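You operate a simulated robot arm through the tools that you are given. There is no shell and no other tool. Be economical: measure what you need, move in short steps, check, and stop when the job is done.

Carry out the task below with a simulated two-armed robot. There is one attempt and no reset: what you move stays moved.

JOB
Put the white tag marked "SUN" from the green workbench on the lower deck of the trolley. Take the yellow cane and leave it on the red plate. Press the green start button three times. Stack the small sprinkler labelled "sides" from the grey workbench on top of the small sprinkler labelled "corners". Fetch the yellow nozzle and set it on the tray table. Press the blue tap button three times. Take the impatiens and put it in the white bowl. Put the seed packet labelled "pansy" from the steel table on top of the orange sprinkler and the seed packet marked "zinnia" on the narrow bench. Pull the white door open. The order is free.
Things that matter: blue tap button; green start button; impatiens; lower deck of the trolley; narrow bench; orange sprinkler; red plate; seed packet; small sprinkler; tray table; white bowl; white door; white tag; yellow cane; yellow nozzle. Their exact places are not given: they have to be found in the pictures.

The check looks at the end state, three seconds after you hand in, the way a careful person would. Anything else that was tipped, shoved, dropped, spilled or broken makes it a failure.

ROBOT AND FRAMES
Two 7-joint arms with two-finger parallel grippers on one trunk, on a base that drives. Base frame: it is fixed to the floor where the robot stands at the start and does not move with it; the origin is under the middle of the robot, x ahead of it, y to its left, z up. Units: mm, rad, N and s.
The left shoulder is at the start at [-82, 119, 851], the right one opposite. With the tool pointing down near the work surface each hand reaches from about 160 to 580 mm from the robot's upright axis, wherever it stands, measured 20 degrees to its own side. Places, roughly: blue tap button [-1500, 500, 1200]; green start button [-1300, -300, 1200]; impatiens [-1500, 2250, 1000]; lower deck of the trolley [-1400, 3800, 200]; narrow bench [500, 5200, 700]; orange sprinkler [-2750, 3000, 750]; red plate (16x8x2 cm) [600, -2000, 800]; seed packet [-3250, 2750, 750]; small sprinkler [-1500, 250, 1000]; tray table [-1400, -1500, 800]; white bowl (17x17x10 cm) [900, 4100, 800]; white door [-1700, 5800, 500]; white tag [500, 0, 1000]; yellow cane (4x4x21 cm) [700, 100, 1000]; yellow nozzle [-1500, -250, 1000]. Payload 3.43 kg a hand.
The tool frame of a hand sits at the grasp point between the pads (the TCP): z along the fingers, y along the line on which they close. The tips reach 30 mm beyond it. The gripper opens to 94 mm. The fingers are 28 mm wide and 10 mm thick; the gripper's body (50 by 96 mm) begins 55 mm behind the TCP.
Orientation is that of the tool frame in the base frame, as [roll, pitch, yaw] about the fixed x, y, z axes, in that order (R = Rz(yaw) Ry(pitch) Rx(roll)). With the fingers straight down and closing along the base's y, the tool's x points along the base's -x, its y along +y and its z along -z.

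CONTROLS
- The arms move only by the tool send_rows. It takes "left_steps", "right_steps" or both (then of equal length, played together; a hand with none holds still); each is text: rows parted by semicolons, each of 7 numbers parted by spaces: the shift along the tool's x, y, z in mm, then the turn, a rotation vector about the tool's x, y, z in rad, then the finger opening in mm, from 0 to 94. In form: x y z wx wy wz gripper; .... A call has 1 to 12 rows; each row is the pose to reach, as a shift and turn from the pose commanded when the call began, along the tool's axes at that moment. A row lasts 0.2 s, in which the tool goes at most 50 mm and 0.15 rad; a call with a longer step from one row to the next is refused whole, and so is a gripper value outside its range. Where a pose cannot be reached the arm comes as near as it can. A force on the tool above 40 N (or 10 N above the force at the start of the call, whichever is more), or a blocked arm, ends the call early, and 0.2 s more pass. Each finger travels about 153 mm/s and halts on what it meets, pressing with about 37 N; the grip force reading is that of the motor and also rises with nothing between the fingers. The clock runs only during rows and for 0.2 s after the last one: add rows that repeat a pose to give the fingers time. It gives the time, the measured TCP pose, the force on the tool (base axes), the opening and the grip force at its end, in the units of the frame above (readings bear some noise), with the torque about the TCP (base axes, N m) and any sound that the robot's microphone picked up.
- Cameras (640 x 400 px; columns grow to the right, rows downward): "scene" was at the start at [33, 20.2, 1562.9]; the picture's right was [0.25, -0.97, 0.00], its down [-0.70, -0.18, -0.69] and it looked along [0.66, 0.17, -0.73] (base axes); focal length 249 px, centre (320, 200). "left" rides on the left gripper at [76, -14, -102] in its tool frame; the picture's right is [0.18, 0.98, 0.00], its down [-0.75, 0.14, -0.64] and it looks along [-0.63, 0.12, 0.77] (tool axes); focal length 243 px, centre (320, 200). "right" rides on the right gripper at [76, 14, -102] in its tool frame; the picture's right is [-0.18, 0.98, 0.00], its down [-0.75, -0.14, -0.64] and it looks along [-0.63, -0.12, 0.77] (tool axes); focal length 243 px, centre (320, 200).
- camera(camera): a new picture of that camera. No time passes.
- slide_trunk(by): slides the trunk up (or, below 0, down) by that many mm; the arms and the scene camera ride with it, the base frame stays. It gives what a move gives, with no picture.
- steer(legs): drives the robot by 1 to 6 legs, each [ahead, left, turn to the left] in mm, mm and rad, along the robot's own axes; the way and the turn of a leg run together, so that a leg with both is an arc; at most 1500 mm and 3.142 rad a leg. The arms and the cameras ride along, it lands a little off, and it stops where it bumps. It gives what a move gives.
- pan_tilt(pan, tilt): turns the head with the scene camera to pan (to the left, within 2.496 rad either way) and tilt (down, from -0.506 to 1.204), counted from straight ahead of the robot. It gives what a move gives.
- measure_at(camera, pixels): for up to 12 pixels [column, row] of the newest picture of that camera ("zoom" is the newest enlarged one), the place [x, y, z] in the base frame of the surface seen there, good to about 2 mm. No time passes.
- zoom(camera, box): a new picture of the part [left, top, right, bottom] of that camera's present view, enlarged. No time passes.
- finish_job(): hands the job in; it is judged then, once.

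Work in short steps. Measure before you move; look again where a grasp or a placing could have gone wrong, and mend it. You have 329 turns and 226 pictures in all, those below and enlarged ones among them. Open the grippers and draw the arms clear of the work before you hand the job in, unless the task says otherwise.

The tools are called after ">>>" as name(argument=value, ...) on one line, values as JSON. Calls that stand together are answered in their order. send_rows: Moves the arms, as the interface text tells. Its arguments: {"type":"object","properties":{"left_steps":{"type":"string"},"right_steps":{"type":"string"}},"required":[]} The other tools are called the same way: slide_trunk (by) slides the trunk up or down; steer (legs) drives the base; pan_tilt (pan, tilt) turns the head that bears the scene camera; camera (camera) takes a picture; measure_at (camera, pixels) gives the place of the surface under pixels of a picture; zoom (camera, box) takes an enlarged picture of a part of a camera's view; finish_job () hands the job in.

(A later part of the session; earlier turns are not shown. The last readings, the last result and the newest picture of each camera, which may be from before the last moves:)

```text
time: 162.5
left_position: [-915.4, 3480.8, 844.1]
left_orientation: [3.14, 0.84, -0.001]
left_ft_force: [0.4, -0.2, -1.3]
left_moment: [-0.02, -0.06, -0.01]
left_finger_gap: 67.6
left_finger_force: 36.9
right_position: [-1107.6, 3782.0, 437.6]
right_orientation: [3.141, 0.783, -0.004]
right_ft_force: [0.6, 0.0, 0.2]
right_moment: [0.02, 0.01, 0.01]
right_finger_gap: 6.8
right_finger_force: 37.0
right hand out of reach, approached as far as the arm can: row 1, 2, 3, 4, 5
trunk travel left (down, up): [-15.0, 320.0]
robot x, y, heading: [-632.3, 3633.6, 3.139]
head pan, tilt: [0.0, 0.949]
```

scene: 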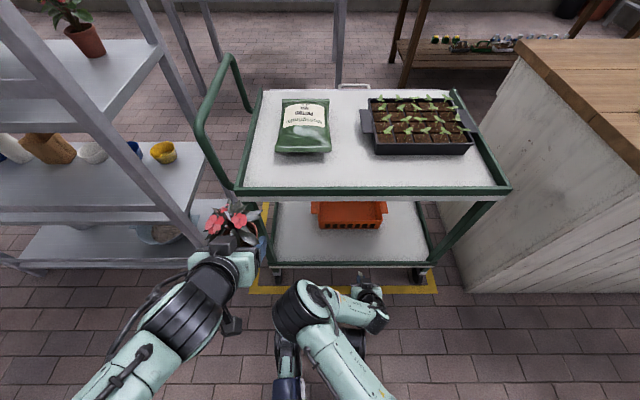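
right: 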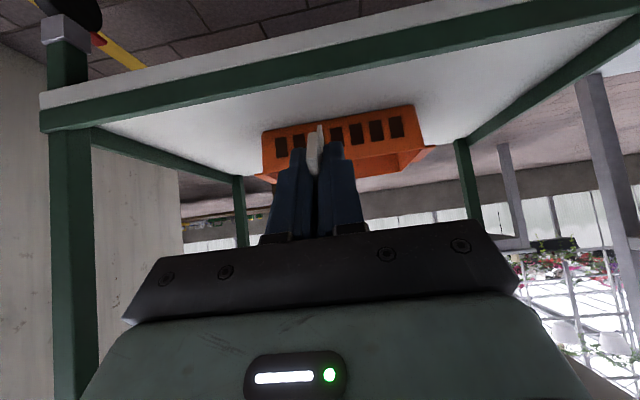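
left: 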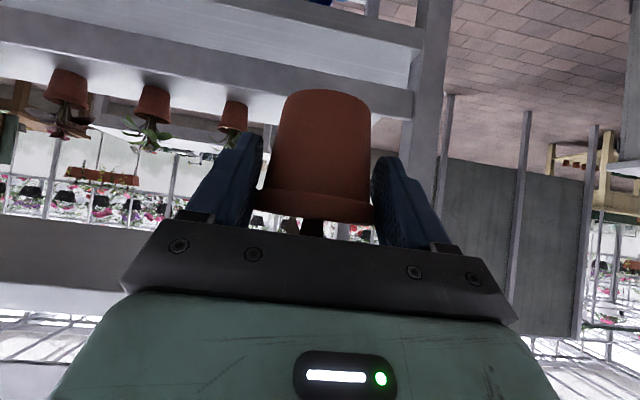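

The wrist seems limited. I test whether a flatter hand can get lower here.

>>> send_rows(right_steps="0 0 0 0 -0.14 0 2; 0 0 0 0 -0.28 0 2; 0 0 0 0 -0.42 0 2; 25 0 25 0 -0.42 0 2; 50 0 50 0 -0.42 0 2; 71 0 71 0 -0.42 0 2")

>>> camera(camera="scene")

```text
time: 163.9
left_position: [-915.6, 3480.5, 844.3]
left_orientation: [3.141, 0.839, -0.001]
left_ft_force: [-0.8, -0.6, -1.4]
left_moment: [0.0, -0.01, -0.01]
left_finger_gap: 67.6
left_finger_force: 37.0
right_position: [-1079.4, 3737.2, 441.6]
right_orientation: [3.14, 1.205, -0.006]
right_ft_force: [-0.7, 0.7, -0.1]
right_moment: [-0.02, 0.0, 0.0]
right_finger_gap: 7.2
right_finger_force: 36.7
right hand out of reach, approached as far as the arm can: row 1, 2, 3, 4, 5, 6
trunk travel left (down, up): [-15.0, 320.0]
robot x, y, heading: [-634.8, 3637.0, 3.139]
head pan, tilt: [0.0, 0.949]
```

```text
165 pictures are left
```

scene: 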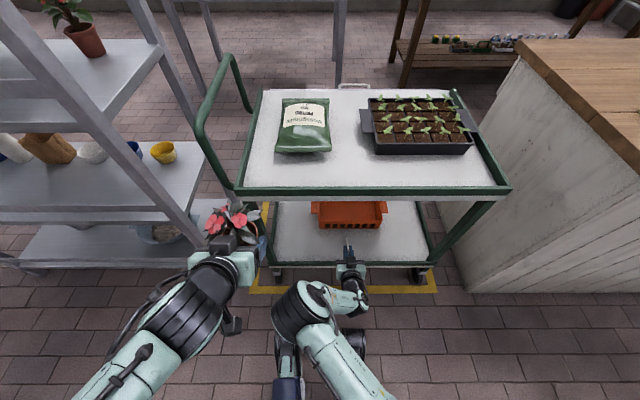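

Measure where the right elbow and forearm are.

>>> measure_at(camera="scene", pixels=[[300, 305], [345, 370], [330, 320], [350, 295], [352, 262], [385, 395], [355, 345]])

```text
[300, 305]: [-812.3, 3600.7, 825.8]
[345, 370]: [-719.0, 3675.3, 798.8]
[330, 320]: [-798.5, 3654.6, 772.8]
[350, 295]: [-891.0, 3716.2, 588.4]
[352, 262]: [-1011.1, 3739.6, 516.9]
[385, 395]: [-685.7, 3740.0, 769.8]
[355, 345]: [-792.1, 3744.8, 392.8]
```

The elbow folded inward. I bring the hand back out and up, then will lower it farther out in front and drive it in under the deck.

>>> send_rows(right_steps="18 0 -46 0 0 0 2; 36 -5 -93 0 0 0 2; -3 -15 -119 0 0.06 0 2; -45 -25 -135 0 0.14 0 2; -87 -35 -151 0 0.22 0 2; -129 -45 -167 0 0.3 0 2; -171 -55 -183 0 0.38 0 2; -213 -65 -199 0 0.42 0 2; -255 -75 -215 0 0.42 0 2; -297 -82 -231 0 0.42 0 2; -334 -88 -246 0 0.42 0 2")

>>> camera(camera="scene")

```text
refused: row 2 steps farther than a row can; nothing moved
```

```text
164 pictures are left
```

scene: 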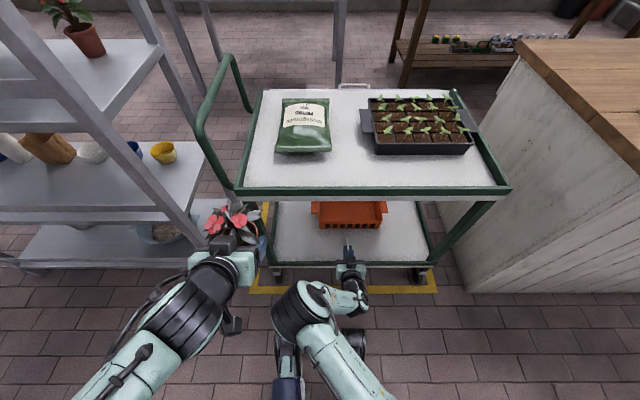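

Slightly shorter steps: first drive back to clear the trolley, then raise the hand.

>>> steer(legs=[[-230, 0, 0]])

>>> send_rows(right_steps="-42 -8 -16 0 0.08 0 2; -84 -16 -32 0 0.16 0 2; -126 -24 -48 0 0.24 0 2; -168 -32 -64 0 0.32 0 2; -210 -40 -80 0 0.42 0 2; -252 -48 -96 0 0.42 0 2; -294 -56 -112 0 0.42 0 2; -336 -64 -128 0 0.42 0 2; -378 -72 -144 0 0.42 0 2; -378 -82 -144 0 0.42 0 2")

>>> camera(camera="scene")

```text
time: 165.7
left_position: [-684.6, 3480.2, 846.6]
left_orientation: [3.14, 0.84, -0.001]
left_ft_force: [-0.3, 0.0, -0.9]
left_moment: [0.02, 0.0, 0.04]
left_finger_gap: 67.6
left_finger_force: 37.4
right_position: [-848.2, 3736.8, 442.0]
right_orientation: [-3.142, 1.203, -0.006]
right_ft_force: [0.1, 1.0, 0.3]
right_moment: [0.04, -0.02, 0.02]
right_finger_gap: 6.8
right_finger_force: 37.4
trunk travel left (down, up): [-15.0, 320.0]
robot x, y, heading: [-403.2, 3636.1, 3.138]
head pan, tilt: [0.0, 0.949]
```

```text
time: 167.8
left_position: [-686.1, 3480.2, 844.5]
left_orientation: [-3.14, 0.839, 0.0]
left_ft_force: [0.0, 0.0, -1.4]
left_moment: [0.01, 0.0, 0.0]
left_finger_gap: 67.6
left_finger_force: 37.2
right_position: [-848.0, 3818.0, 847.2]
right_orientation: [-3.141, 0.782, -0.004]
right_ft_force: [-1.0, 0.4, -0.4]
right_moment: [0.04, -0.02, 0.01]
right_finger_gap: 6.8
right_finger_force: 37.7
trunk travel left (down, up): [-15.0, 320.0]
robot x, y, heading: [-402.0, 3632.6, 3.136]
head pan, tilt: [0.0, 0.949]
```

```text
163 pictures are left
```

scene: 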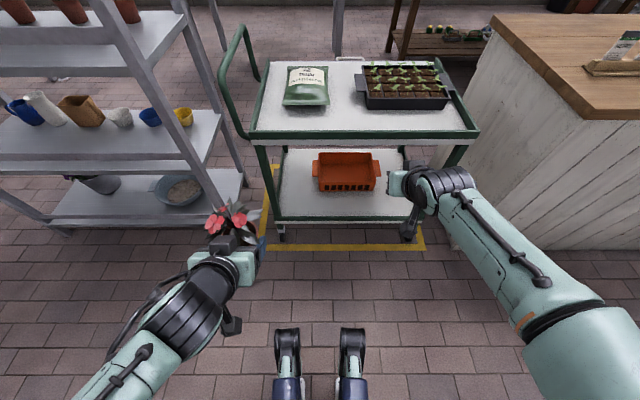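

The elbow is now outside. Lower in stages farther out front.

>>> send_rows(right_steps="19 0 40 0 0 0 2; 38 0 80 0 0 0 2; 57 0 120 0 0 0 2; 75 0 160 0 0 0 2; 94 0 200 0 0 0 2; 113 0 240 0 0 0 2; 113 0 240 0 0 0 2")

>>> camera(camera="scene")

```text
time: 169.4
left_position: [-684.5, 3481.0, 844.5]
left_orientation: [-3.141, 0.84, -0.001]
left_ft_force: [-0.2, -0.1, -2.8]
left_moment: [-0.02, -0.04, 0.01]
left_finger_gap: 67.7
left_finger_force: 37.4
right_position: [-910.5, 3817.6, 670.6]
right_orientation: [3.14, 0.773, -0.006]
right_ft_force: [-0.3, 0.0, 0.2]
right_moment: [0.04, 0.01, -0.03]
right_finger_gap: 6.6
right_finger_force: 37.2
right hand out of reach, approached as far as the arm can: row 5, 6, 7
trunk travel left (down, up): [-15.0, 320.0]
robot x, y, heading: [-403.3, 3631.2, 3.134]
head pan, tilt: [0.0, 0.949]
```

```text
162 pictures are left
```

scene: 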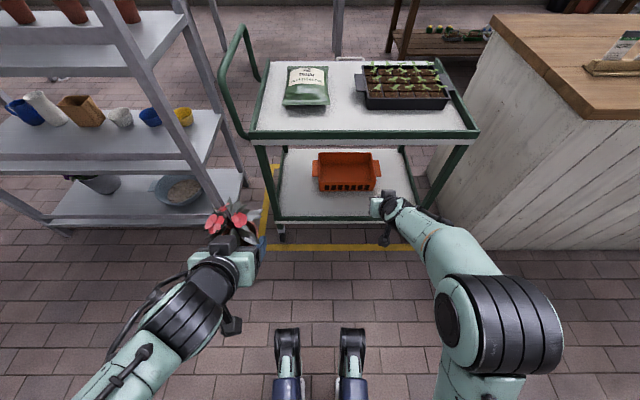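

Try a steeper hand (closer to straight down) while lowering.

>>> send_rows(right_steps="0 0 0 0 0.12 0 2; 0 0 0 0 0.25 0 2; 0 0 0 0 0.37 0 2; 0 0 0 0 0.5 0 2; 28 0 28 0 0.5 0 2; 56 0 56 0 0.5 0 2; 84 0 84 0 0.5 0 2; 112 0 112 0 0.5 0 2; 140 0 140 0 0.5 0 2; 168 0 168 0 0.5 0 2")

>>> camera(camera="scene")

```text
time: 171.7
left_position: [-684.7, 3479.9, 844.8]
left_orientation: [-3.141, 0.839, -0.001]
left_ft_force: [0.2, 0.0, -0.9]
left_moment: [0.0, -0.05, -0.02]
left_finger_gap: 67.5
left_finger_force: 36.9
right_position: [-874.6, 3791.3, 514.4]
right_orientation: [-3.141, 0.283, -0.005]
right_ft_force: [-0.4, 0.8, -0.8]
right_moment: [-0.02, -0.02, 0.01]
right_finger_gap: 7.1
right_finger_force: 37.3
right hand out of reach, approached as far as the arm can: row 5, 6, 7, 8, 9, 10
trunk travel left (down, up): [-15.0, 320.0]
robot x, y, heading: [-404.2, 3634.9, 3.139]
head pan, tilt: [0.0, 0.949]
```

```text
161 pictures are left
```

scene: 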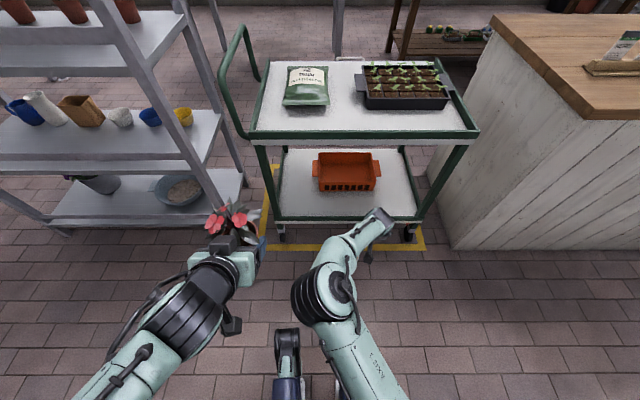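

I raise the hand again, back the robot up, and try an in-line reach (forearm and hand along one 45° line) farther out.

>>> send_rows(right_steps="-15 -4 -42 0 -0.06 0 2; -30 -8 -84 0 -0.12 0 2; -45 -12 -126 0 -0.18 0 2; -60 -16 -168 0 -0.25 0 2; -75 -20 -210 0 -0.31 0 2; -90 -24 -250 0 -0.37 0 2; -105 -27 -285 0 -0.44 0 2; -118 -27 -316 0 -0.5 0 2; -118 -27 -316 0 -0.5 0 2")

>>> steer(legs=[[-150, 0, 0]])

```text
time: 173.7
left_position: [-685.5, 3479.6, 844.8]
left_orientation: [-3.14, 0.84, 0.001]
left_ft_force: [0.5, -0.1, -1.9]
left_moment: [0.0, 0.01, -0.05]
left_finger_gap: 67.5
left_finger_force: 37.4
right_position: [-897.9, 3818.2, 851.9]
right_orientation: [-3.14, 0.785, -0.007]
right_ft_force: [0.3, -0.2, 0.2]
right_moment: [0.02, -0.01, -0.02]
right_finger_gap: 6.8
right_finger_force: 36.9
trunk travel left (down, up): [-15.0, 320.0]
robot x, y, heading: [-400.8, 3633.2, 3.14]
head pan, tilt: [0.0, 0.949]
```

```text
time: 175.0
left_position: [-536.0, 3480.4, 844.3]
left_orientation: [3.141, 0.843, -0.002]
left_ft_force: [0.6, -0.5, -0.7]
left_moment: [-0.03, 0.01, 0.0]
left_finger_gap: 67.4
left_finger_force: 37.4
right_position: [-747.5, 3817.7, 851.7]
right_orientation: [-3.141, 0.784, -0.004]
right_ft_force: [0.0, 0.3, 0.0]
right_moment: [-0.03, 0.05, -0.02]
right_finger_gap: 6.7
right_finger_force: 37.4
trunk travel left (down, up): [-15.0, 320.0]
robot x, y, heading: [-250.1, 3631.5, 3.141]
head pan, tilt: [0.0, 0.949]
```

Go out and down along the 45° line.

>>> send_rows(right_steps="8 0 42 0 0 0 2; 16 0 84 0 0 0 2; 24 0 126 0 0 0 2; 32 0 168 0 0 0 2; 40 0 210 0 0 0 2; 49 0 251 0 0 0 2; 80 0 282 0 0 0 2; 111 0 313 0 0 0 2; 142 0 344 0 0 0 2; 142 0 344 0 0 0 2")

>>> camera(camera="scene")

```text
time: 177.2
left_position: [-536.1, 3479.8, 844.5]
left_orientation: [3.141, 0.838, 0.0]
left_ft_force: [0.9, 0.0, -1.5]
left_moment: [0.01, 0.01, 0.02]
left_finger_gap: 67.2
left_finger_force: 36.7
right_position: [-830.9, 3772.1, 575.6]
right_orientation: [-3.142, 0.784, -0.004]
right_ft_force: [-0.2, -0.3, -0.3]
right_moment: [-0.01, 0.04, -0.03]
right_finger_gap: 7.0
right_finger_force: 36.9
right hand out of reach, approached as far as the arm can: row 5, 6, 7, 8, 9, 10
trunk travel left (down, up): [-15.0, 320.0]
robot x, y, heading: [-251.6, 3630.9, 3.141]
head pan, tilt: [0.0, 0.949]
```

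```text
160 pictures are left
```

scene: 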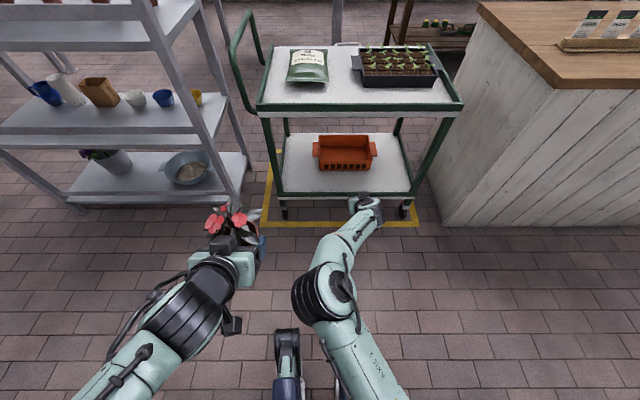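

Measure joint places to understand the limit.

>>> measure_at(camera="scene", pixels=[[320, 292], [345, 250], [365, 200], [355, 220], [375, 380], [345, 320]])

>>> camera(camera="left")

```text
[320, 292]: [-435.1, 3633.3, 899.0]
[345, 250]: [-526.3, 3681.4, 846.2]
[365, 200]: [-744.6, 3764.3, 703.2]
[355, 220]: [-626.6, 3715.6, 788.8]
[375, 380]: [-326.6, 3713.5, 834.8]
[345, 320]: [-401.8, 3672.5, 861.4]
```

```text
159 pictures are left
```

left: 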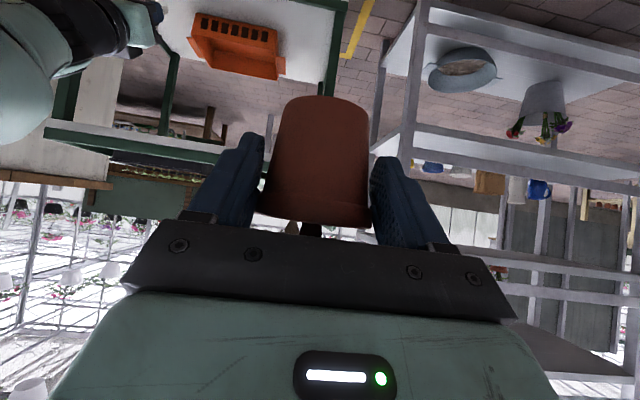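

Try aligning the hand's yaw with the forearm (0.4 rad outward) and lowering in small steps.

>>> send_rows(right_steps="0 0 0 0.1 0 0.1 2; 0 0 0 0.19 0 0.19 2; 0 0 0 0.283 0 0.283 2; 15 0 15 0.283 0 0.283 2; 30 0 30 0.283 0 0.283 2; 45 0 45 0.283 0 0.283 2; 60 0 60 0.283 0 0.283 2; 75 0 75 0.283 0 0.283 2; 90 0 90 0.283 0 0.283 2; 105 0 105 0.283 0 0.283 2; 105 0 105 0.283 0 0.283 2; 105 0 105 0.283 0 0.283 2")

>>> camera(camera="scene")

```text
time: 179.8
left_position: [-535.7, 3480.1, 845.8]
left_orientation: [-3.141, 0.839, 0.0]
left_ft_force: [0.3, -0.4, -2.2]
left_moment: [-0.01, -0.04, -0.02]
left_finger_gap: 67.0
left_finger_force: 37.1
right_position: [-793.2, 3753.4, 452.4]
right_orientation: [-3.139, 0.785, -0.407]
right_ft_force: [-0.2, -0.2, 0.9]
right_moment: [0.0, 0.0, 0.0]
right_finger_gap: 6.7
right_finger_force: 37.4
right hand out of reach, approached as far as the arm can: row 6, 7, 8, 9, 10, 11, 12
trunk travel left (down, up): [-15.0, 320.0]
robot x, y, heading: [-252.8, 3633.6, 3.137]
head pan, tilt: [0.0, 0.949]
```

```text
158 pictures are left
```

scene: 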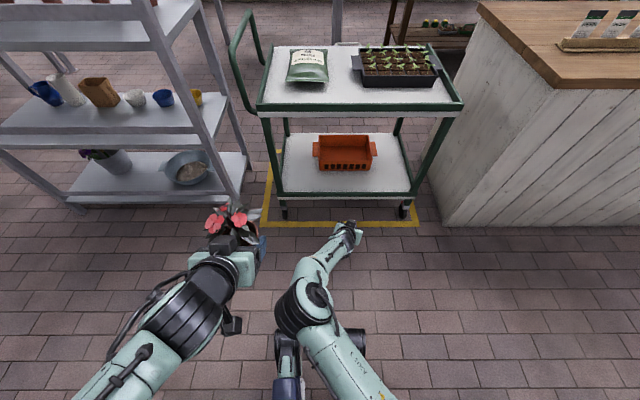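

That helped. Yaw further outward and lower more.

>>> send_rows(right_steps="0 0 0 0.1 0 0.1 2; 0 0 0 0.2 0 0.2 2; 0 0 0 0.3 0 0.3 2; 0 0 0 0.38 0 0.38 2; 20 0 20 0.38 0 0.38 2; 40 0 40 0.38 0 0.38 2; 60 0 60 0.38 0 0.38 2; 80 0 80 0.38 0 0.38 2; 100 0 100 0.38 0 0.38 2; 120 0 120 0.38 0 0.38 2; 120 0 120 0.38 0 0.38 2; 120 0 120 0.38 0 0.38 2")

>>> camera(camera="scene")

```text
time: 182.4
left_position: [-537.0, 3479.0, 844.6]
left_orientation: [-3.141, 0.84, -0.001]
left_ft_force: [-0.5, -0.5, -2.4]
left_moment: [-0.02, -0.04, 0.02]
left_finger_gap: 66.8
left_finger_force: 37.0
right_position: [-708.8, 3739.1, 395.0]
right_orientation: [-3.14, 0.785, -0.941]
right_ft_force: [-0.1, 0.0, 0.1]
right_moment: [-0.04, 0.01, 0.04]
right_finger_gap: 6.8
right_finger_force: 36.9
right hand out of reach, approached as far as the arm can: row 1, 2, 3, 4, 5, 6, 7, 8, 9, 10, 11, 12
trunk travel left (down, up): [-15.0, 320.0]
robot x, y, heading: [-251.9, 3633.6, 3.138]
head pan, tilt: [0.0, 0.949]
```

```text
157 pictures are left
```

scene: 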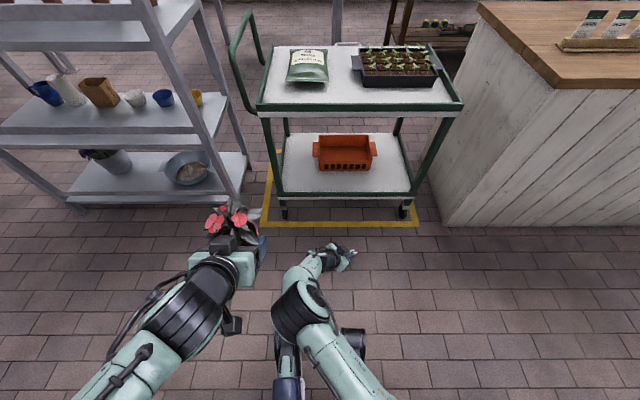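

Elbow-in limits the depth. I raise again and will try a posture with the elbow out and the hand much farther to the right.

>>> send_rows(right_steps="-30 0 -30 -0.06 0 -0.06 2; -60 0 -60 -0.12 0 -0.12 2; -90 0 -90 -0.18 0 -0.18 2; -120 0 -120 -0.24 0 -0.24 2; -150 0 -150 -0.3 0 -0.3 2; -180 0 -180 -0.36 0 -0.36 2; -210 0 -210 -0.42 0 -0.42 2; -240 0 -240 -0.48 0 -0.48 2; -270 0 -270 -0.54 0 -0.54 2; -300 0 -300 -0.6 0 -0.6 2; -325 0 -325 -0.66 0 -0.66 2")

>>> send_rows(right_steps="0 -45 0 0 0 0 2; 0 -90 0 0 0 0 2; 0 -135 0 0 0 0 2; 0 -180 0 0 0 0 2; 0 -225 0 0 0 0 2; 0 -260 0 0 0 0 2; 30 -260 30 0 0 0 2; 60 -260 60 0 0 0 2; 90 -260 90 0 0 0 2; 120 -260 120 0 0 0 2; 150 -260 150 0 0 0 2; 180 -260 180 0 0 0 2")

>>> camera(camera="scene")

```text
time: 184.8
left_position: [-535.2, 3478.9, 844.2]
left_orientation: [3.141, 0.84, -0.003]
left_ft_force: [0.7, -0.8, -1.3]
left_moment: [-0.02, -0.03, 0.0]
left_finger_gap: 67.0
left_finger_force: 37.2
right_position: [-711.2, 3740.3, 856.0]
right_orientation: [3.141, 0.784, -0.008]
right_ft_force: [-0.2, 0.5, 0.2]
right_moment: [0.01, -0.02, -0.05]
right_finger_gap: 6.9
right_finger_force: 37.0
trunk travel left (down, up): [-15.0, 320.0]
robot x, y, heading: [-254.1, 3632.8, 3.14]
head pan, tilt: [0.0, 0.949]
```

```text
time: 187.4
left_position: [-535.7, 3480.0, 844.1]
left_orientation: [-3.14, 0.838, -0.002]
left_ft_force: [-0.8, 0.4, -2.1]
left_moment: [-0.02, -0.01, -0.02]
left_finger_gap: 67.0
left_finger_force: 37.1
right_position: [-708.5, 3999.9, 600.9]
right_orientation: [-3.141, 0.784, -0.011]
right_ft_force: [-0.1, 0.1, 0.4]
right_moment: [0.0, 0.02, -0.01]
right_finger_gap: 6.7
right_finger_force: 37.7
trunk travel left (down, up): [-15.0, 320.0]
robot x, y, heading: [-253.7, 3632.1, 3.14]
head pan, tilt: [0.0, 0.949]
```

```text
156 pictures are left
```

scene: 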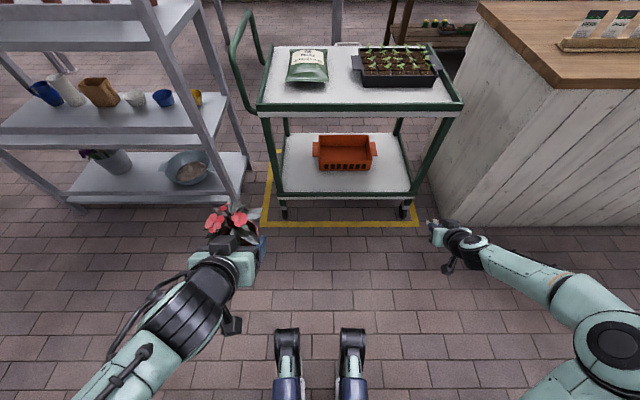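

That posture works (z 601 with no limit). Continue down to z≈300.

>>> send_rows(right_steps="27 0 27 0 0 0 2; 54 0 54 0 0 0 2; 81 0 81 0 0 0 2; 108 0 108 0 0 0 2; 135 0 135 0 0 0 2; 162 0 162 0 0 0 2; 189 0 189 0 0 0 2; 212 0 212 0 0 0 2; 212 0 212 0 0 0 2")

>>> camera(camera="scene")

```text
time: 189.4
left_position: [-536.5, 3479.3, 845.5]
left_orientation: [-3.142, 0.839, 0.001]
left_ft_force: [0.0, -0.5, -1.6]
left_moment: [0.01, -0.05, 0.01]
left_finger_gap: 66.9
left_finger_force: 36.6
right_position: [-709.9, 4000.4, 301.9]
right_orientation: [-3.141, 0.783, -0.009]
right_ft_force: [0.2, -0.2, -0.3]
right_moment: [-0.01, -0.03, 0.04]
right_finger_gap: 6.7
right_finger_force: 37.4
trunk travel left (down, up): [-15.0, 320.0]
robot x, y, heading: [-252.2, 3630.6, 3.14]
head pan, tilt: [0.0, 0.949]
```

```text
155 pictures are left
```

scene: 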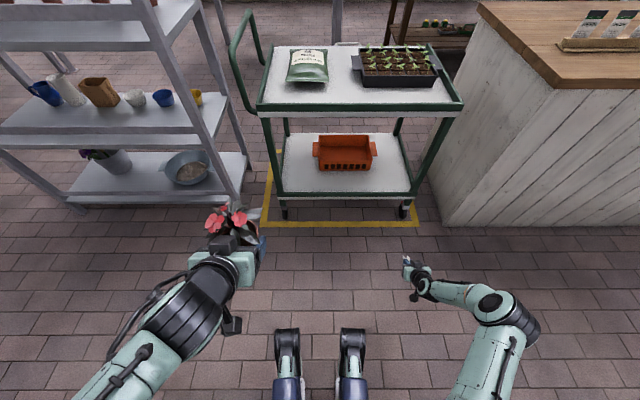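

It reaches z≈302. Raise the right hand 40 mm to clear the lip, pull the left hand (plant) back and up, then check the trolley's posts.

>>> send_rows(right_steps="-14 0 -14 0 0 0 2; -28 0 -28 0 0 0 2; -28 0 -28 0 0 0 2; -28 0 -28 0 0 0 2", left_steps="-14 0 -40 0 0 0 30; -29 0 -80 0 0 0 30; -43 0 -120 0 0 0 30; -58 0 -160 0 0 0 30")

>>> measure_at(camera="scene", pixels=[[415, 180], [405, 198], [285, 185], [460, 107], [265, 107], [232, 60], [410, 260], [490, 300], [345, 170]])

```text
time: 190.4
left_position: [-453.9, 3479.1, 995.8]
left_orientation: [-3.14, 0.839, -0.002]
left_ft_force: [-0.3, -0.3, -0.7]
left_moment: [0.01, -0.04, -0.02]
left_finger_gap: 66.6
left_finger_force: 36.2
right_position: [-708.4, 3999.5, 340.7]
right_orientation: [-3.141, 0.784, -0.007]
right_ft_force: [-0.6, 0.2, -0.1]
right_moment: [-0.03, 0.0, 0.0]
right_finger_gap: 7.0
right_finger_force: 36.9
trunk travel left (down, up): [-15.0, 320.0]
robot x, y, heading: [-251.1, 3634.6, 3.138]
head pan, tilt: [0.0, 0.949]
```

```text
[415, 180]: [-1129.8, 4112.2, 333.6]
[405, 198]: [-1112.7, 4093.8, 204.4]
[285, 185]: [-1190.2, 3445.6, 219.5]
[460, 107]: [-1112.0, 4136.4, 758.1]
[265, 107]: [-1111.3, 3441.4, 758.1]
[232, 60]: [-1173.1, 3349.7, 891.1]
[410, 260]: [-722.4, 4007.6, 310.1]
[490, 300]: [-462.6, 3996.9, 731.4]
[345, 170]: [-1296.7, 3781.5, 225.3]
```

Posts are at y≈4095+. Drive in 490 mm, 45 mm left, putting the tag over the free right-front part of the lower deck.

>>> steer(legs=[[300, 45, 0], [190, 0, 0]])

>>> camera(camera="right")

>>> camera(camera="scene")

```text
time: 193.6
left_position: [-947.3, 3437.0, 995.2]
left_orientation: [3.141, 0.84, -0.002]
left_ft_force: [0.1, 0.5, -1.2]
left_moment: [0.04, -0.08, -0.02]
left_finger_gap: 66.5
left_finger_force: 36.8
right_position: [-1201.5, 3956.1, 339.3]
right_orientation: [-3.141, 0.783, -0.012]
right_ft_force: [-0.9, -0.1, -0.9]
right_moment: [-0.04, 0.03, 0.0]
right_finger_gap: 7.1
right_finger_force: 37.4
trunk travel left (down, up): [-15.0, 320.0]
robot x, y, heading: [-744.3, 3586.7, 3.138]
head pan, tilt: [0.0, 0.949]
```

```text
154 pictures are left
```

right: 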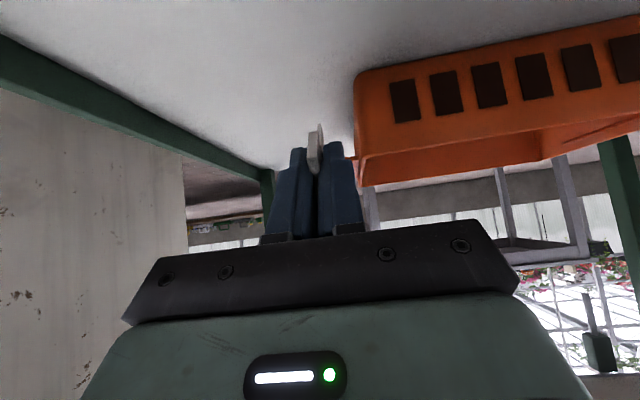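

```text
153 pictures are left
```

scene: 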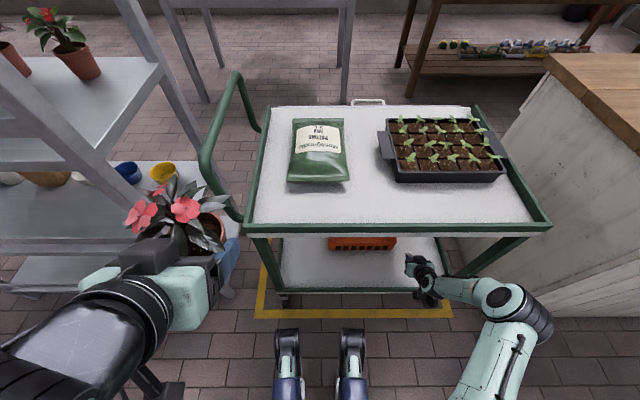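

Lower 45 mm and check with a zoom how far the tag is from the deck.

>>> send_rows(right_steps="16 0 16 0 0 0 2; 32 0 32 0 0 0 2; 32 0 32 0 0 0 2")

>>> zoom(camera="right", box=[240, 90, 400, 250])

>>> measure_at(camera="zoom", pixels=[[320, 120], [318, 160], [325, 75]])

```text
time: 194.4
left_position: [-947.0, 3437.9, 994.8]
left_orientation: [3.141, 0.84, -0.001]
left_ft_force: [-0.6, -0.3, -2.1]
left_moment: [0.0, -0.03, -0.01]
left_finger_gap: 66.5
left_finger_force: 36.6
right_position: [-1200.8, 3957.1, 294.8]
right_orientation: [-3.141, 0.782, -0.013]
right_ft_force: [-0.3, -0.1, -0.6]
right_moment: [-0.01, 0.0, -0.01]
right_finger_gap: 7.0
right_finger_force: 37.4
trunk travel left (down, up): [-15.0, 320.0]
robot x, y, heading: [-745.7, 3589.3, 3.134]
head pan, tilt: [0.0, 0.949]
```

```text
2.50 times, centred on (320, 170) of right
```

zoom: 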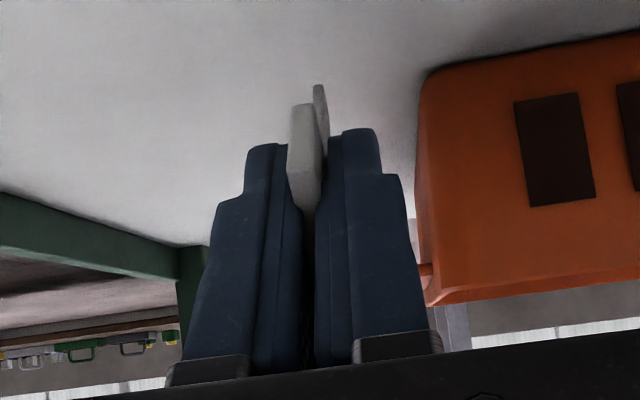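

```text
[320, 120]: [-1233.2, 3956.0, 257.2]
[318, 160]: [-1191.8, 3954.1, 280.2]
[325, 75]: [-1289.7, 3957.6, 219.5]
```

The stake tip is ≈30 mm above the deck. Lower 22 mm more, then open.

>>> send_rows(right_steps="8 0 8 0 0 0 2; 16 0 16 0 0 0 2; 16 0 16 0 0 0 20; 16 0 16 0 0 0 45; 16 0 16 0 0 0 45; 16 0 16 0 0 0 45")

>>> camera(camera="right")

```text
time: 195.8
left_position: [-947.2, 3437.2, 994.3]
left_orientation: [3.141, 0.84, -0.001]
left_ft_force: [-0.3, -0.9, -1.9]
left_moment: [0.02, -0.03, 0.01]
left_finger_gap: 66.6
left_finger_force: 36.9
right_position: [-1200.8, 3956.9, 273.4]
right_orientation: [-3.141, 0.783, -0.01]
right_ft_force: [0.2, 0.4, -0.4]
right_moment: [0.01, 0.02, 0.01]
right_finger_gap: 44.9
right_finger_force: 0.0
trunk travel left (down, up): [-15.0, 320.0]
robot x, y, heading: [-746.9, 3588.5, 3.135]
head pan, tilt: [0.0, 0.949]
```

```text
151 pictures are left
```

right: 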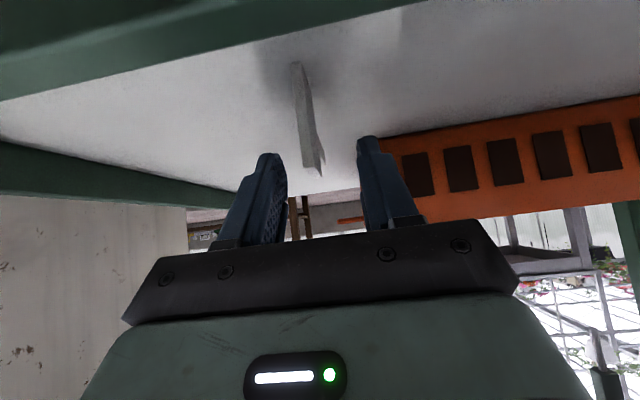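

Tag is on the deck. Raise the hand 60 mm clear and look.

>>> send_rows(right_steps="-21 0 -21 0 0 0 45; -42 0 -42 0 0 0 45; -50 0 -50 0 0 0 45")

>>> zoom(camera="right", box=[200, 40, 440, 200])

```text
time: 196.6
left_position: [-947.5, 3437.7, 994.1]
left_orientation: [3.141, 0.839, -0.002]
left_ft_force: [0.1, -0.8, -2.1]
left_moment: [0.03, 0.0, 0.0]
left_finger_gap: 66.3
left_finger_force: 37.3
right_position: [-1201.3, 3955.8, 341.7]
right_orientation: [3.141, 0.782, -0.011]
right_ft_force: [-0.7, -0.7, -0.5]
right_moment: [-0.01, -0.05, 0.04]
right_finger_gap: 45.1
right_finger_force: 0.0
trunk travel left (down, up): [-15.0, 320.0]
robot x, y, heading: [-746.3, 3589.3, 3.137]
head pan, tilt: [0.0, 0.949]
```

```text
2.50 times, centred on (320, 120) of right
```

zoom: 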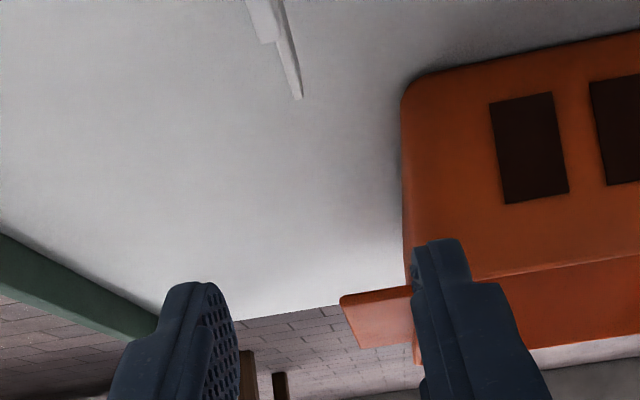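

Tag lies on the lower deck. Drive back out and verify from the scene camera.

>>> steer(legs=[[-420, 0, 0]])

>>> zoom(camera="scene", box=[240, 90, 460, 240])

```text
time: 199.2
left_position: [-526.7, 3435.3, 994.8]
left_orientation: [-3.142, 0.841, -0.002]
left_ft_force: [-0.5, -0.2, -2.7]
left_moment: [-0.01, -0.03, 0.0]
left_finger_gap: 66.3
left_finger_force: 37.5
right_position: [-779.8, 3954.0, 344.1]
right_orientation: [3.139, 0.784, -0.01]
right_ft_force: [0.2, 0.5, 0.4]
right_moment: [0.0, 0.0, -0.01]
right_finger_gap: 45.0
right_finger_force: 0.1
trunk travel left (down, up): [-15.0, 320.0]
robot x, y, heading: [-324.3, 3591.6, 3.139]
head pan, tilt: [0.0, 0.949]
```

```text
2.67 times, centred on (350, 165) of scene
```

zoom: 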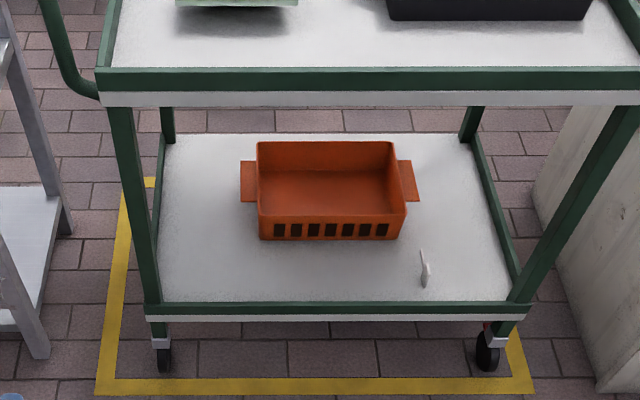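

Tag placed. Raise the trunk, turn round, and look at the bowl's table.

>>> slide_trunk(by=300)

>>> steer(legs=[[0, 0, 3.14]])

>>> pan_tilt(pan=0.0, tilt=0.6)

>>> camera(camera="scene")

```text
time: 202.2
left_position: [-525.8, 3435.5, 1294.4]
left_orientation: [-3.141, 0.839, -0.002]
left_ft_force: [0.0, -0.3, -1.7]
left_moment: [-0.03, -0.05, 0.01]
left_finger_gap: 66.5
left_finger_force: 37.1
right_position: [-778.6, 3953.1, 642.7]
right_orientation: [3.141, 0.784, -0.008]
right_ft_force: [0.4, 0.0, -0.5]
right_moment: [0.01, -0.02, 0.0]
right_finger_gap: 45.0
right_finger_force: 0.1
trunk travel left (down, up): [-315.0, 20.0]
robot x, y, heading: [-323.4, 3588.2, 3.131]
head pan, tilt: [0.0, 0.949]
```

```text
time: 210.0
left_position: [-120.6, 3738.7, 1295.2]
left_orientation: [3.141, 0.839, 3.13]
left_ft_force: [0.1, 0.5, -2.2]
left_moment: [0.01, 0.07, -0.03]
left_finger_gap: 65.8
left_finger_force: 36.5
right_position: [128.4, 3216.2, 642.3]
right_orientation: [3.141, 0.784, 3.122]
right_ft_force: [0.9, -0.2, -0.2]
right_moment: [0.01, 0.02, -0.04]
right_finger_gap: 44.8
right_finger_force: 0.1
trunk travel left (down, up): [-315.0, 20.0]
robot x, y, heading: [-325.3, 3587.4, -0.016]
head pan, tilt: [0.0, 0.949]
```

```text
time: 210.8
left_position: [-119.8, 3737.9, 1294.6]
left_orientation: [3.141, 0.841, 3.132]
left_ft_force: [-0.6, 0.3, -1.7]
left_moment: [-0.04, 0.05, -0.01]
left_finger_gap: 65.9
left_finger_force: 37.1
right_position: [127.0, 3217.6, 642.3]
right_orientation: [-3.141, 0.783, 3.123]
right_ft_force: [0.2, -0.7, -1.0]
right_moment: [0.0, 0.03, -0.02]
right_finger_gap: 44.7
right_finger_force: 0.0
trunk travel left (down, up): [-315.0, 20.0]
robot x, y, heading: [-323.8, 3588.5, -0.015]
head pan, tilt: [0.0, 0.6]
```

```text
148 pictures are left
```

scene: 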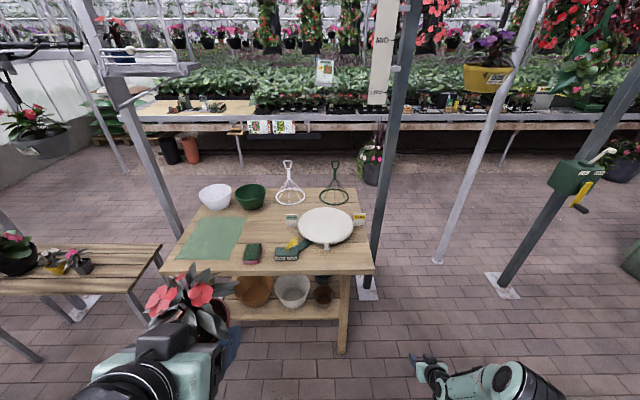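

Measure the white bowl, its rim, the table edge, and neighbours.

>>> measure_at(camera="scene", pixels=[[215, 190], [200, 192], [231, 192], [216, 205], [215, 183], [250, 190], [200, 240], [175, 262], [370, 265], [165, 240], [325, 225], [300, 190]])

>>> zoom(camera="scene", box=[120, 150, 400, 320])

```text
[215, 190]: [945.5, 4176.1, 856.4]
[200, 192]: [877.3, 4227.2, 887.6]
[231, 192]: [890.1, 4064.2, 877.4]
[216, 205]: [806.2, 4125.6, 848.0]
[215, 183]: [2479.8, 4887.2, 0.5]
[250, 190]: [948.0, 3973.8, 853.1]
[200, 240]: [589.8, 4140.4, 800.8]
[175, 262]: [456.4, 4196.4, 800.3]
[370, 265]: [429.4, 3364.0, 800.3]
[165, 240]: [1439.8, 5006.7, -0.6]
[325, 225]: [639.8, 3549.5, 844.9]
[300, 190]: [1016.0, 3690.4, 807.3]
```

```text
2.29 times, centred on (260, 235) of scene
```

zoom: 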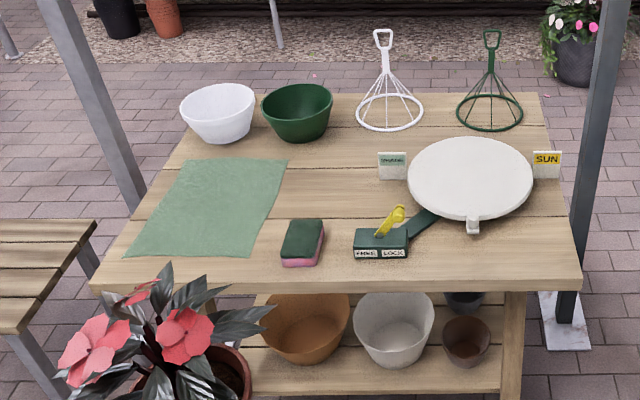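

Measure the narrow bench at left and check the grip on the pot.

>>> measure_at(camera="scene", pixels=[[155, 250], [130, 290], [60, 292], [20, 262], [80, 262], [20, 235], [100, 270], [5, 360], [345, 345]])

>>> camera(camera="left")

```text
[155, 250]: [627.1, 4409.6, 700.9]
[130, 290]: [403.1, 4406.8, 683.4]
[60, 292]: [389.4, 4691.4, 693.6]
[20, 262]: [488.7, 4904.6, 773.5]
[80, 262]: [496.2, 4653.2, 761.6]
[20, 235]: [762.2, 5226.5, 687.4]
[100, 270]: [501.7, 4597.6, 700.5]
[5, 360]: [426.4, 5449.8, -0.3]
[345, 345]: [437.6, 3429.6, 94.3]
```

```text
146 pictures are left
```

left: 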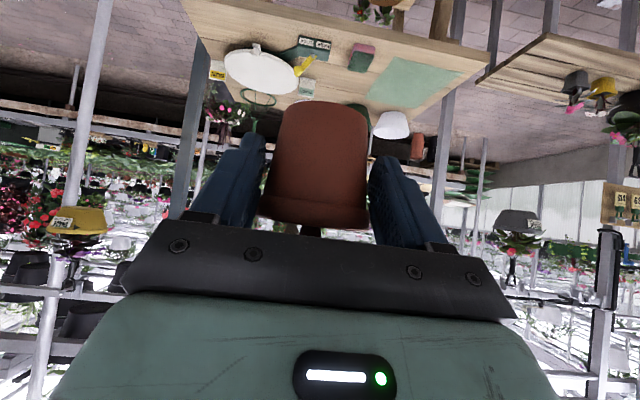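

Drive to the table with the bowl ahead of the left hand.

>>> steer(legs=[[0, 400, 0.015], [400, 0, 0], [125, 0, 0]])

>>> camera(camera="scene")

```text
time: 216.7
left_position: [241.6, 4140.5, 1294.2]
left_orientation: [-3.14, 0.838, -3.141]
left_ft_force: [0.3, 1.0, -1.7]
left_moment: [0.02, 0.05, 0.0]
left_finger_gap: 65.6
left_finger_force: 36.9
right_position: [483.7, 3621.4, 635.4]
right_orientation: [3.138, 0.758, 3.127]
right_ft_force: [-0.7, 0.2, 0.1]
right_moment: [-0.02, -0.04, -0.03]
right_finger_gap: 44.9
right_finger_force: 0.0
trunk travel left (down, up): [-315.0, 20.0]
robot x, y, heading: [40.8, 3988.1, 0.0]
head pan, tilt: [0.0, 0.6]
stopped in leg 2: the robot was blocked; the commanded pose is now the measured one
```

```text
145 pictures are left
```

scene: 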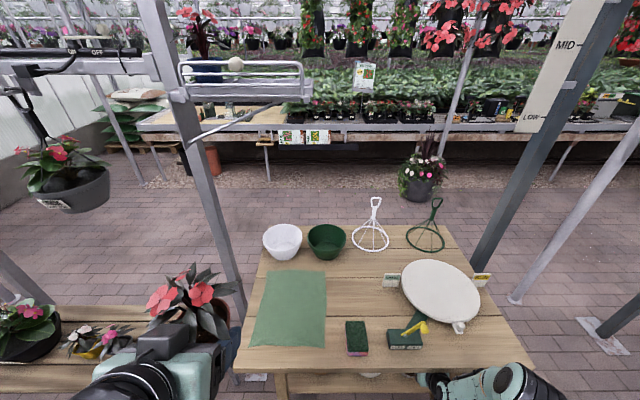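

I forgot the low right hand — it went under the tabletop and was blocked. Back off and check the table and the right camera.

>>> steer(legs=[[-250, 0, 0]])

>>> camera(camera="scene")

>>> camera(camera="right")

```text
time: 218.5
left_position: [-9.1, 4141.3, 1295.6]
left_orientation: [3.141, 0.84, -3.138]
left_ft_force: [0.3, -0.3, -1.4]
left_moment: [0.02, 0.02, 0.05]
left_finger_gap: 65.5
left_finger_force: 37.3
right_position: [235.8, 3622.9, 636.9]
right_orientation: [3.138, 0.762, 3.132]
right_ft_force: [-0.7, 0.0, -0.4]
right_moment: [-0.03, 0.0, 0.06]
right_finger_gap: 44.8
right_finger_force: 0.0
trunk travel left (down, up): [-315.0, 20.0]
robot x, y, heading: [-208.3, 3986.1, 0.005]
head pan, tilt: [0.0, 0.6]
```

```text
144 pictures are left
```

scene: 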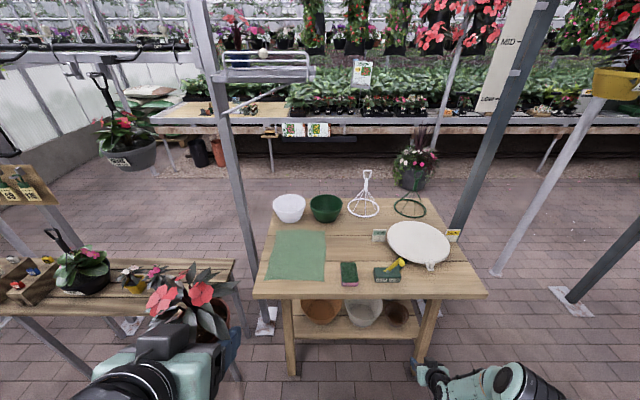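

```text
143 pictures are left
```

right: 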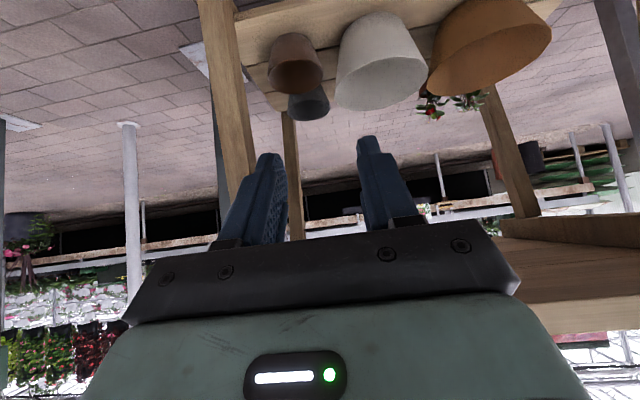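

Items still stand. Check that the table did not shift and nothing moved.

>>> measure_at(camera="scene", pixels=[[289, 203], [273, 207], [305, 205], [256, 293], [483, 291], [364, 200], [418, 240], [291, 372], [362, 315]])

>>> send_rows(right_steps="-30 0 -30 0 0 0 45; -60 0 -60 0 0 0 45; -90 0 -90 0 0 0 45; -120 0 -120 0 0 0 45; -150 0 -150 0 0 0 45; -180 0 -180 0 0 0 45; -210 0 -210 0 0 0 45; -240 0 -240 0 0 0 45; -270 0 -270 0 0 0 45; -300 0 -300 0 0 0 45; -330 0 -330 0 0 0 45")

>>> send_rows(right_steps="35 0 -35 0 0 0 45; 70 0 -70 0 0 0 45; 105 0 -105 0 0 0 45; 140 0 -140 0 0 0 45")

```text
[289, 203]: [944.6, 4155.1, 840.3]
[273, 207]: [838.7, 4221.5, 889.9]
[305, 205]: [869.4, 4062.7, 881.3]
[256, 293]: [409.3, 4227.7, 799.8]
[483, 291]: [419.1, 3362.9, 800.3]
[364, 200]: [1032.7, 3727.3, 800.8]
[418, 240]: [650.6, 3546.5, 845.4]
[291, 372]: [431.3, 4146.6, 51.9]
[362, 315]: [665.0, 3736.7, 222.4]
```

```text
time: 220.9
left_position: [-9.3, 4141.5, 1294.4]
left_orientation: [3.141, 0.841, -3.138]
left_ft_force: [0.6, -0.7, -2.0]
left_moment: [0.01, 0.04, 0.03]
left_finger_gap: 65.2
left_finger_force: 36.7
right_position: [246.2, 3621.9, 1103.8]
right_orientation: [3.137, 0.762, 3.133]
right_ft_force: [0.8, 0.2, -0.2]
right_moment: [-0.01, 0.0, 0.02]
right_finger_gap: 45.0
right_finger_force: 0.0
trunk travel left (down, up): [-315.0, 20.0]
robot x, y, heading: [-208.7, 3992.3, 0.0]
head pan, tilt: [0.0, 0.6]
```

```text
time: 221.9
left_position: [-11.1, 4141.3, 1294.1]
left_orientation: [3.142, 0.839, -3.138]
left_ft_force: [0.3, 0.2, -1.7]
left_moment: [0.01, 0.01, 0.02]
left_finger_gap: 65.6
left_finger_force: 37.2
right_position: [46.2, 3623.2, 1108.0]
right_orientation: [3.14, 0.764, 3.132]
right_ft_force: [0.0, 0.1, -0.3]
right_moment: [-0.02, -0.05, 0.04]
right_finger_gap: 45.2
right_finger_force: 0.1
trunk travel left (down, up): [-315.0, 20.0]
robot x, y, heading: [-212.4, 3984.5, 0.002]
head pan, tilt: [0.0, 0.6]
```

Nothing shifted. Drive ahead 385 mm.

>>> steer(legs=[[385, 0, 0]])

>>> pan_tilt(pan=0.15, tilt=0.75)

>>> zoom(camera="scene", box=[220, 80, 460, 240])

```text
time: 224.4
left_position: [373.2, 4143.0, 1295.0]
left_orientation: [-3.14, 0.839, -3.136]
left_ft_force: [-0.1, -0.2, -1.5]
left_moment: [-0.01, 0.03, 0.02]
left_finger_gap: 65.5
left_finger_force: 36.9
right_position: [433.2, 3624.4, 1107.1]
right_orientation: [3.138, 0.763, 3.134]
right_ft_force: [0.5, 0.0, -1.0]
right_moment: [0.03, 0.04, 0.03]
right_finger_gap: 45.0
right_finger_force: 0.1
trunk travel left (down, up): [-315.0, 20.0]
robot x, y, heading: [171.2, 3988.7, 0.005]
head pan, tilt: [0.0, 0.6]
```

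```text
time: 225.1
left_position: [373.8, 4141.5, 1294.6]
left_orientation: [3.14, 0.84, -3.136]
left_ft_force: [-0.3, 0.7, -2.2]
left_moment: [-0.06, 0.03, 0.0]
left_finger_gap: 65.2
left_finger_force: 36.8
right_position: [432.7, 3624.9, 1108.3]
right_orientation: [3.139, 0.763, 3.134]
right_ft_force: [-0.1, 0.0, 1.0]
right_moment: [0.0, 0.03, 0.05]
right_finger_gap: 44.9
right_finger_force: 0.0
trunk travel left (down, up): [-315.0, 20.0]
robot x, y, heading: [173.3, 3989.5, 0.003]
head pan, tilt: [0.15, 0.75]
```

```text
2.50 times, centred on (340, 160) of scene
```

zoom: 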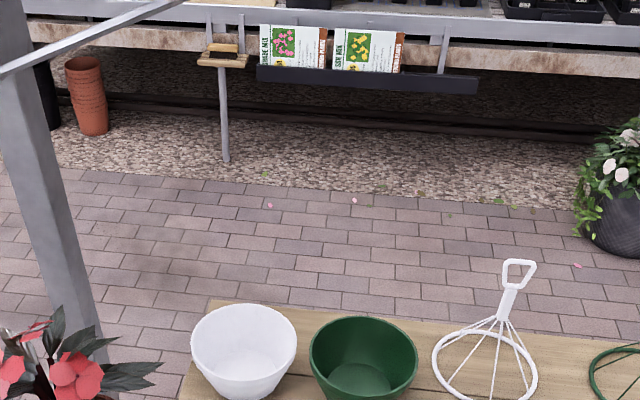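

Measure the bowl's rim extremes and its floor.

>>> measure_at(camera="zoom", pixels=[[194, 345], [294, 345], [243, 306], [245, 352], [243, 378], [212, 388], [243, 338], [228, 366], [262, 366], [222, 335], [40, 200]])

```text
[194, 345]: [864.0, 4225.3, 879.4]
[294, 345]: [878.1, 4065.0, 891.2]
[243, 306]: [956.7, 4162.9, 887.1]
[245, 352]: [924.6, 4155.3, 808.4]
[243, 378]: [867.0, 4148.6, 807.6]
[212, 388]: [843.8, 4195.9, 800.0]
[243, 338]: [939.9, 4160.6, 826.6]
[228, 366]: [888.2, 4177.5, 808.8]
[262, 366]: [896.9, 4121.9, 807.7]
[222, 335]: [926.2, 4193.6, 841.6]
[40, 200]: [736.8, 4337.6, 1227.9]
```

Carry the pot out to above the bowl.

>>> send_rows(left_steps="-8 0 47 0 0 0 30; -16 1 95 0 0 0 30; -24 1 142 0 0 0 30; -32 2 189 0 0 0 30; -40 2 237 0 0 0 30; -48 3 284 0 0 0 30; -56 3 331 0 0 0 30; -63 4 379 0 0 0 30; -71 4 426 0 0 0 30; -79 5 473 0 0 0 30; -87 5 521 0 0 0 30; -95 5 568 0 0 0 30")

>>> camera(camera="left")

>>> camera(camera="scene")

```text
time: 227.7
left_position: [860.3, 4149.7, 985.0]
left_orientation: [3.139, 0.839, -3.138]
left_ft_force: [-0.1, 1.3, -1.3]
left_moment: [-0.01, 0.08, 0.0]
left_finger_gap: 65.1
left_finger_force: 37.1
right_position: [434.5, 3624.0, 1108.0]
right_orientation: [3.139, 0.76, 3.135]
right_ft_force: [0.8, 0.1, -0.5]
right_moment: [-0.02, -0.01, 0.03]
right_finger_gap: 44.8
right_finger_force: 0.0
trunk travel left (down, up): [-315.0, 20.0]
robot x, y, heading: [174.0, 3989.4, 0.004]
head pan, tilt: [0.15, 0.75]
```

```text
141 pictures are left
```

left: 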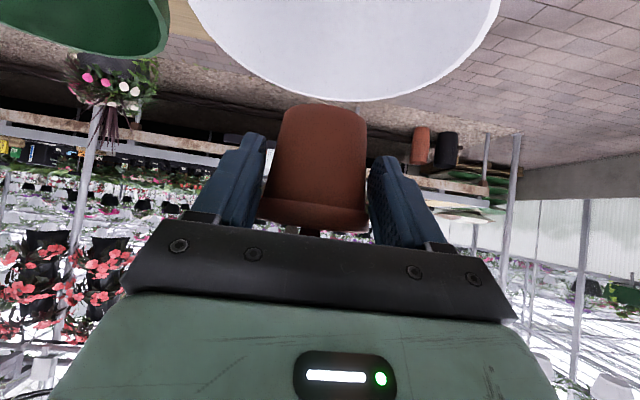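

```text
140 pictures are left
```

scene: 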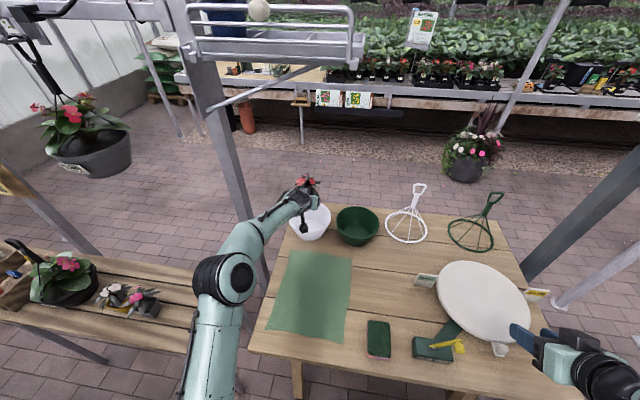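

Measure the pot's bottom edge relative to the TCP.

>>> measure_at(camera="left", pixels=[[320, 107], [290, 112], [350, 115], [318, 150], [315, 222], [345, 85]])

```text
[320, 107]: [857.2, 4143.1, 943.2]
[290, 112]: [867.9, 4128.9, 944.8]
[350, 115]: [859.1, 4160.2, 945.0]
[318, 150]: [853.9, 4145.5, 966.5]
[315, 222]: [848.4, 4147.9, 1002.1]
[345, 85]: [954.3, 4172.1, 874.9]
```

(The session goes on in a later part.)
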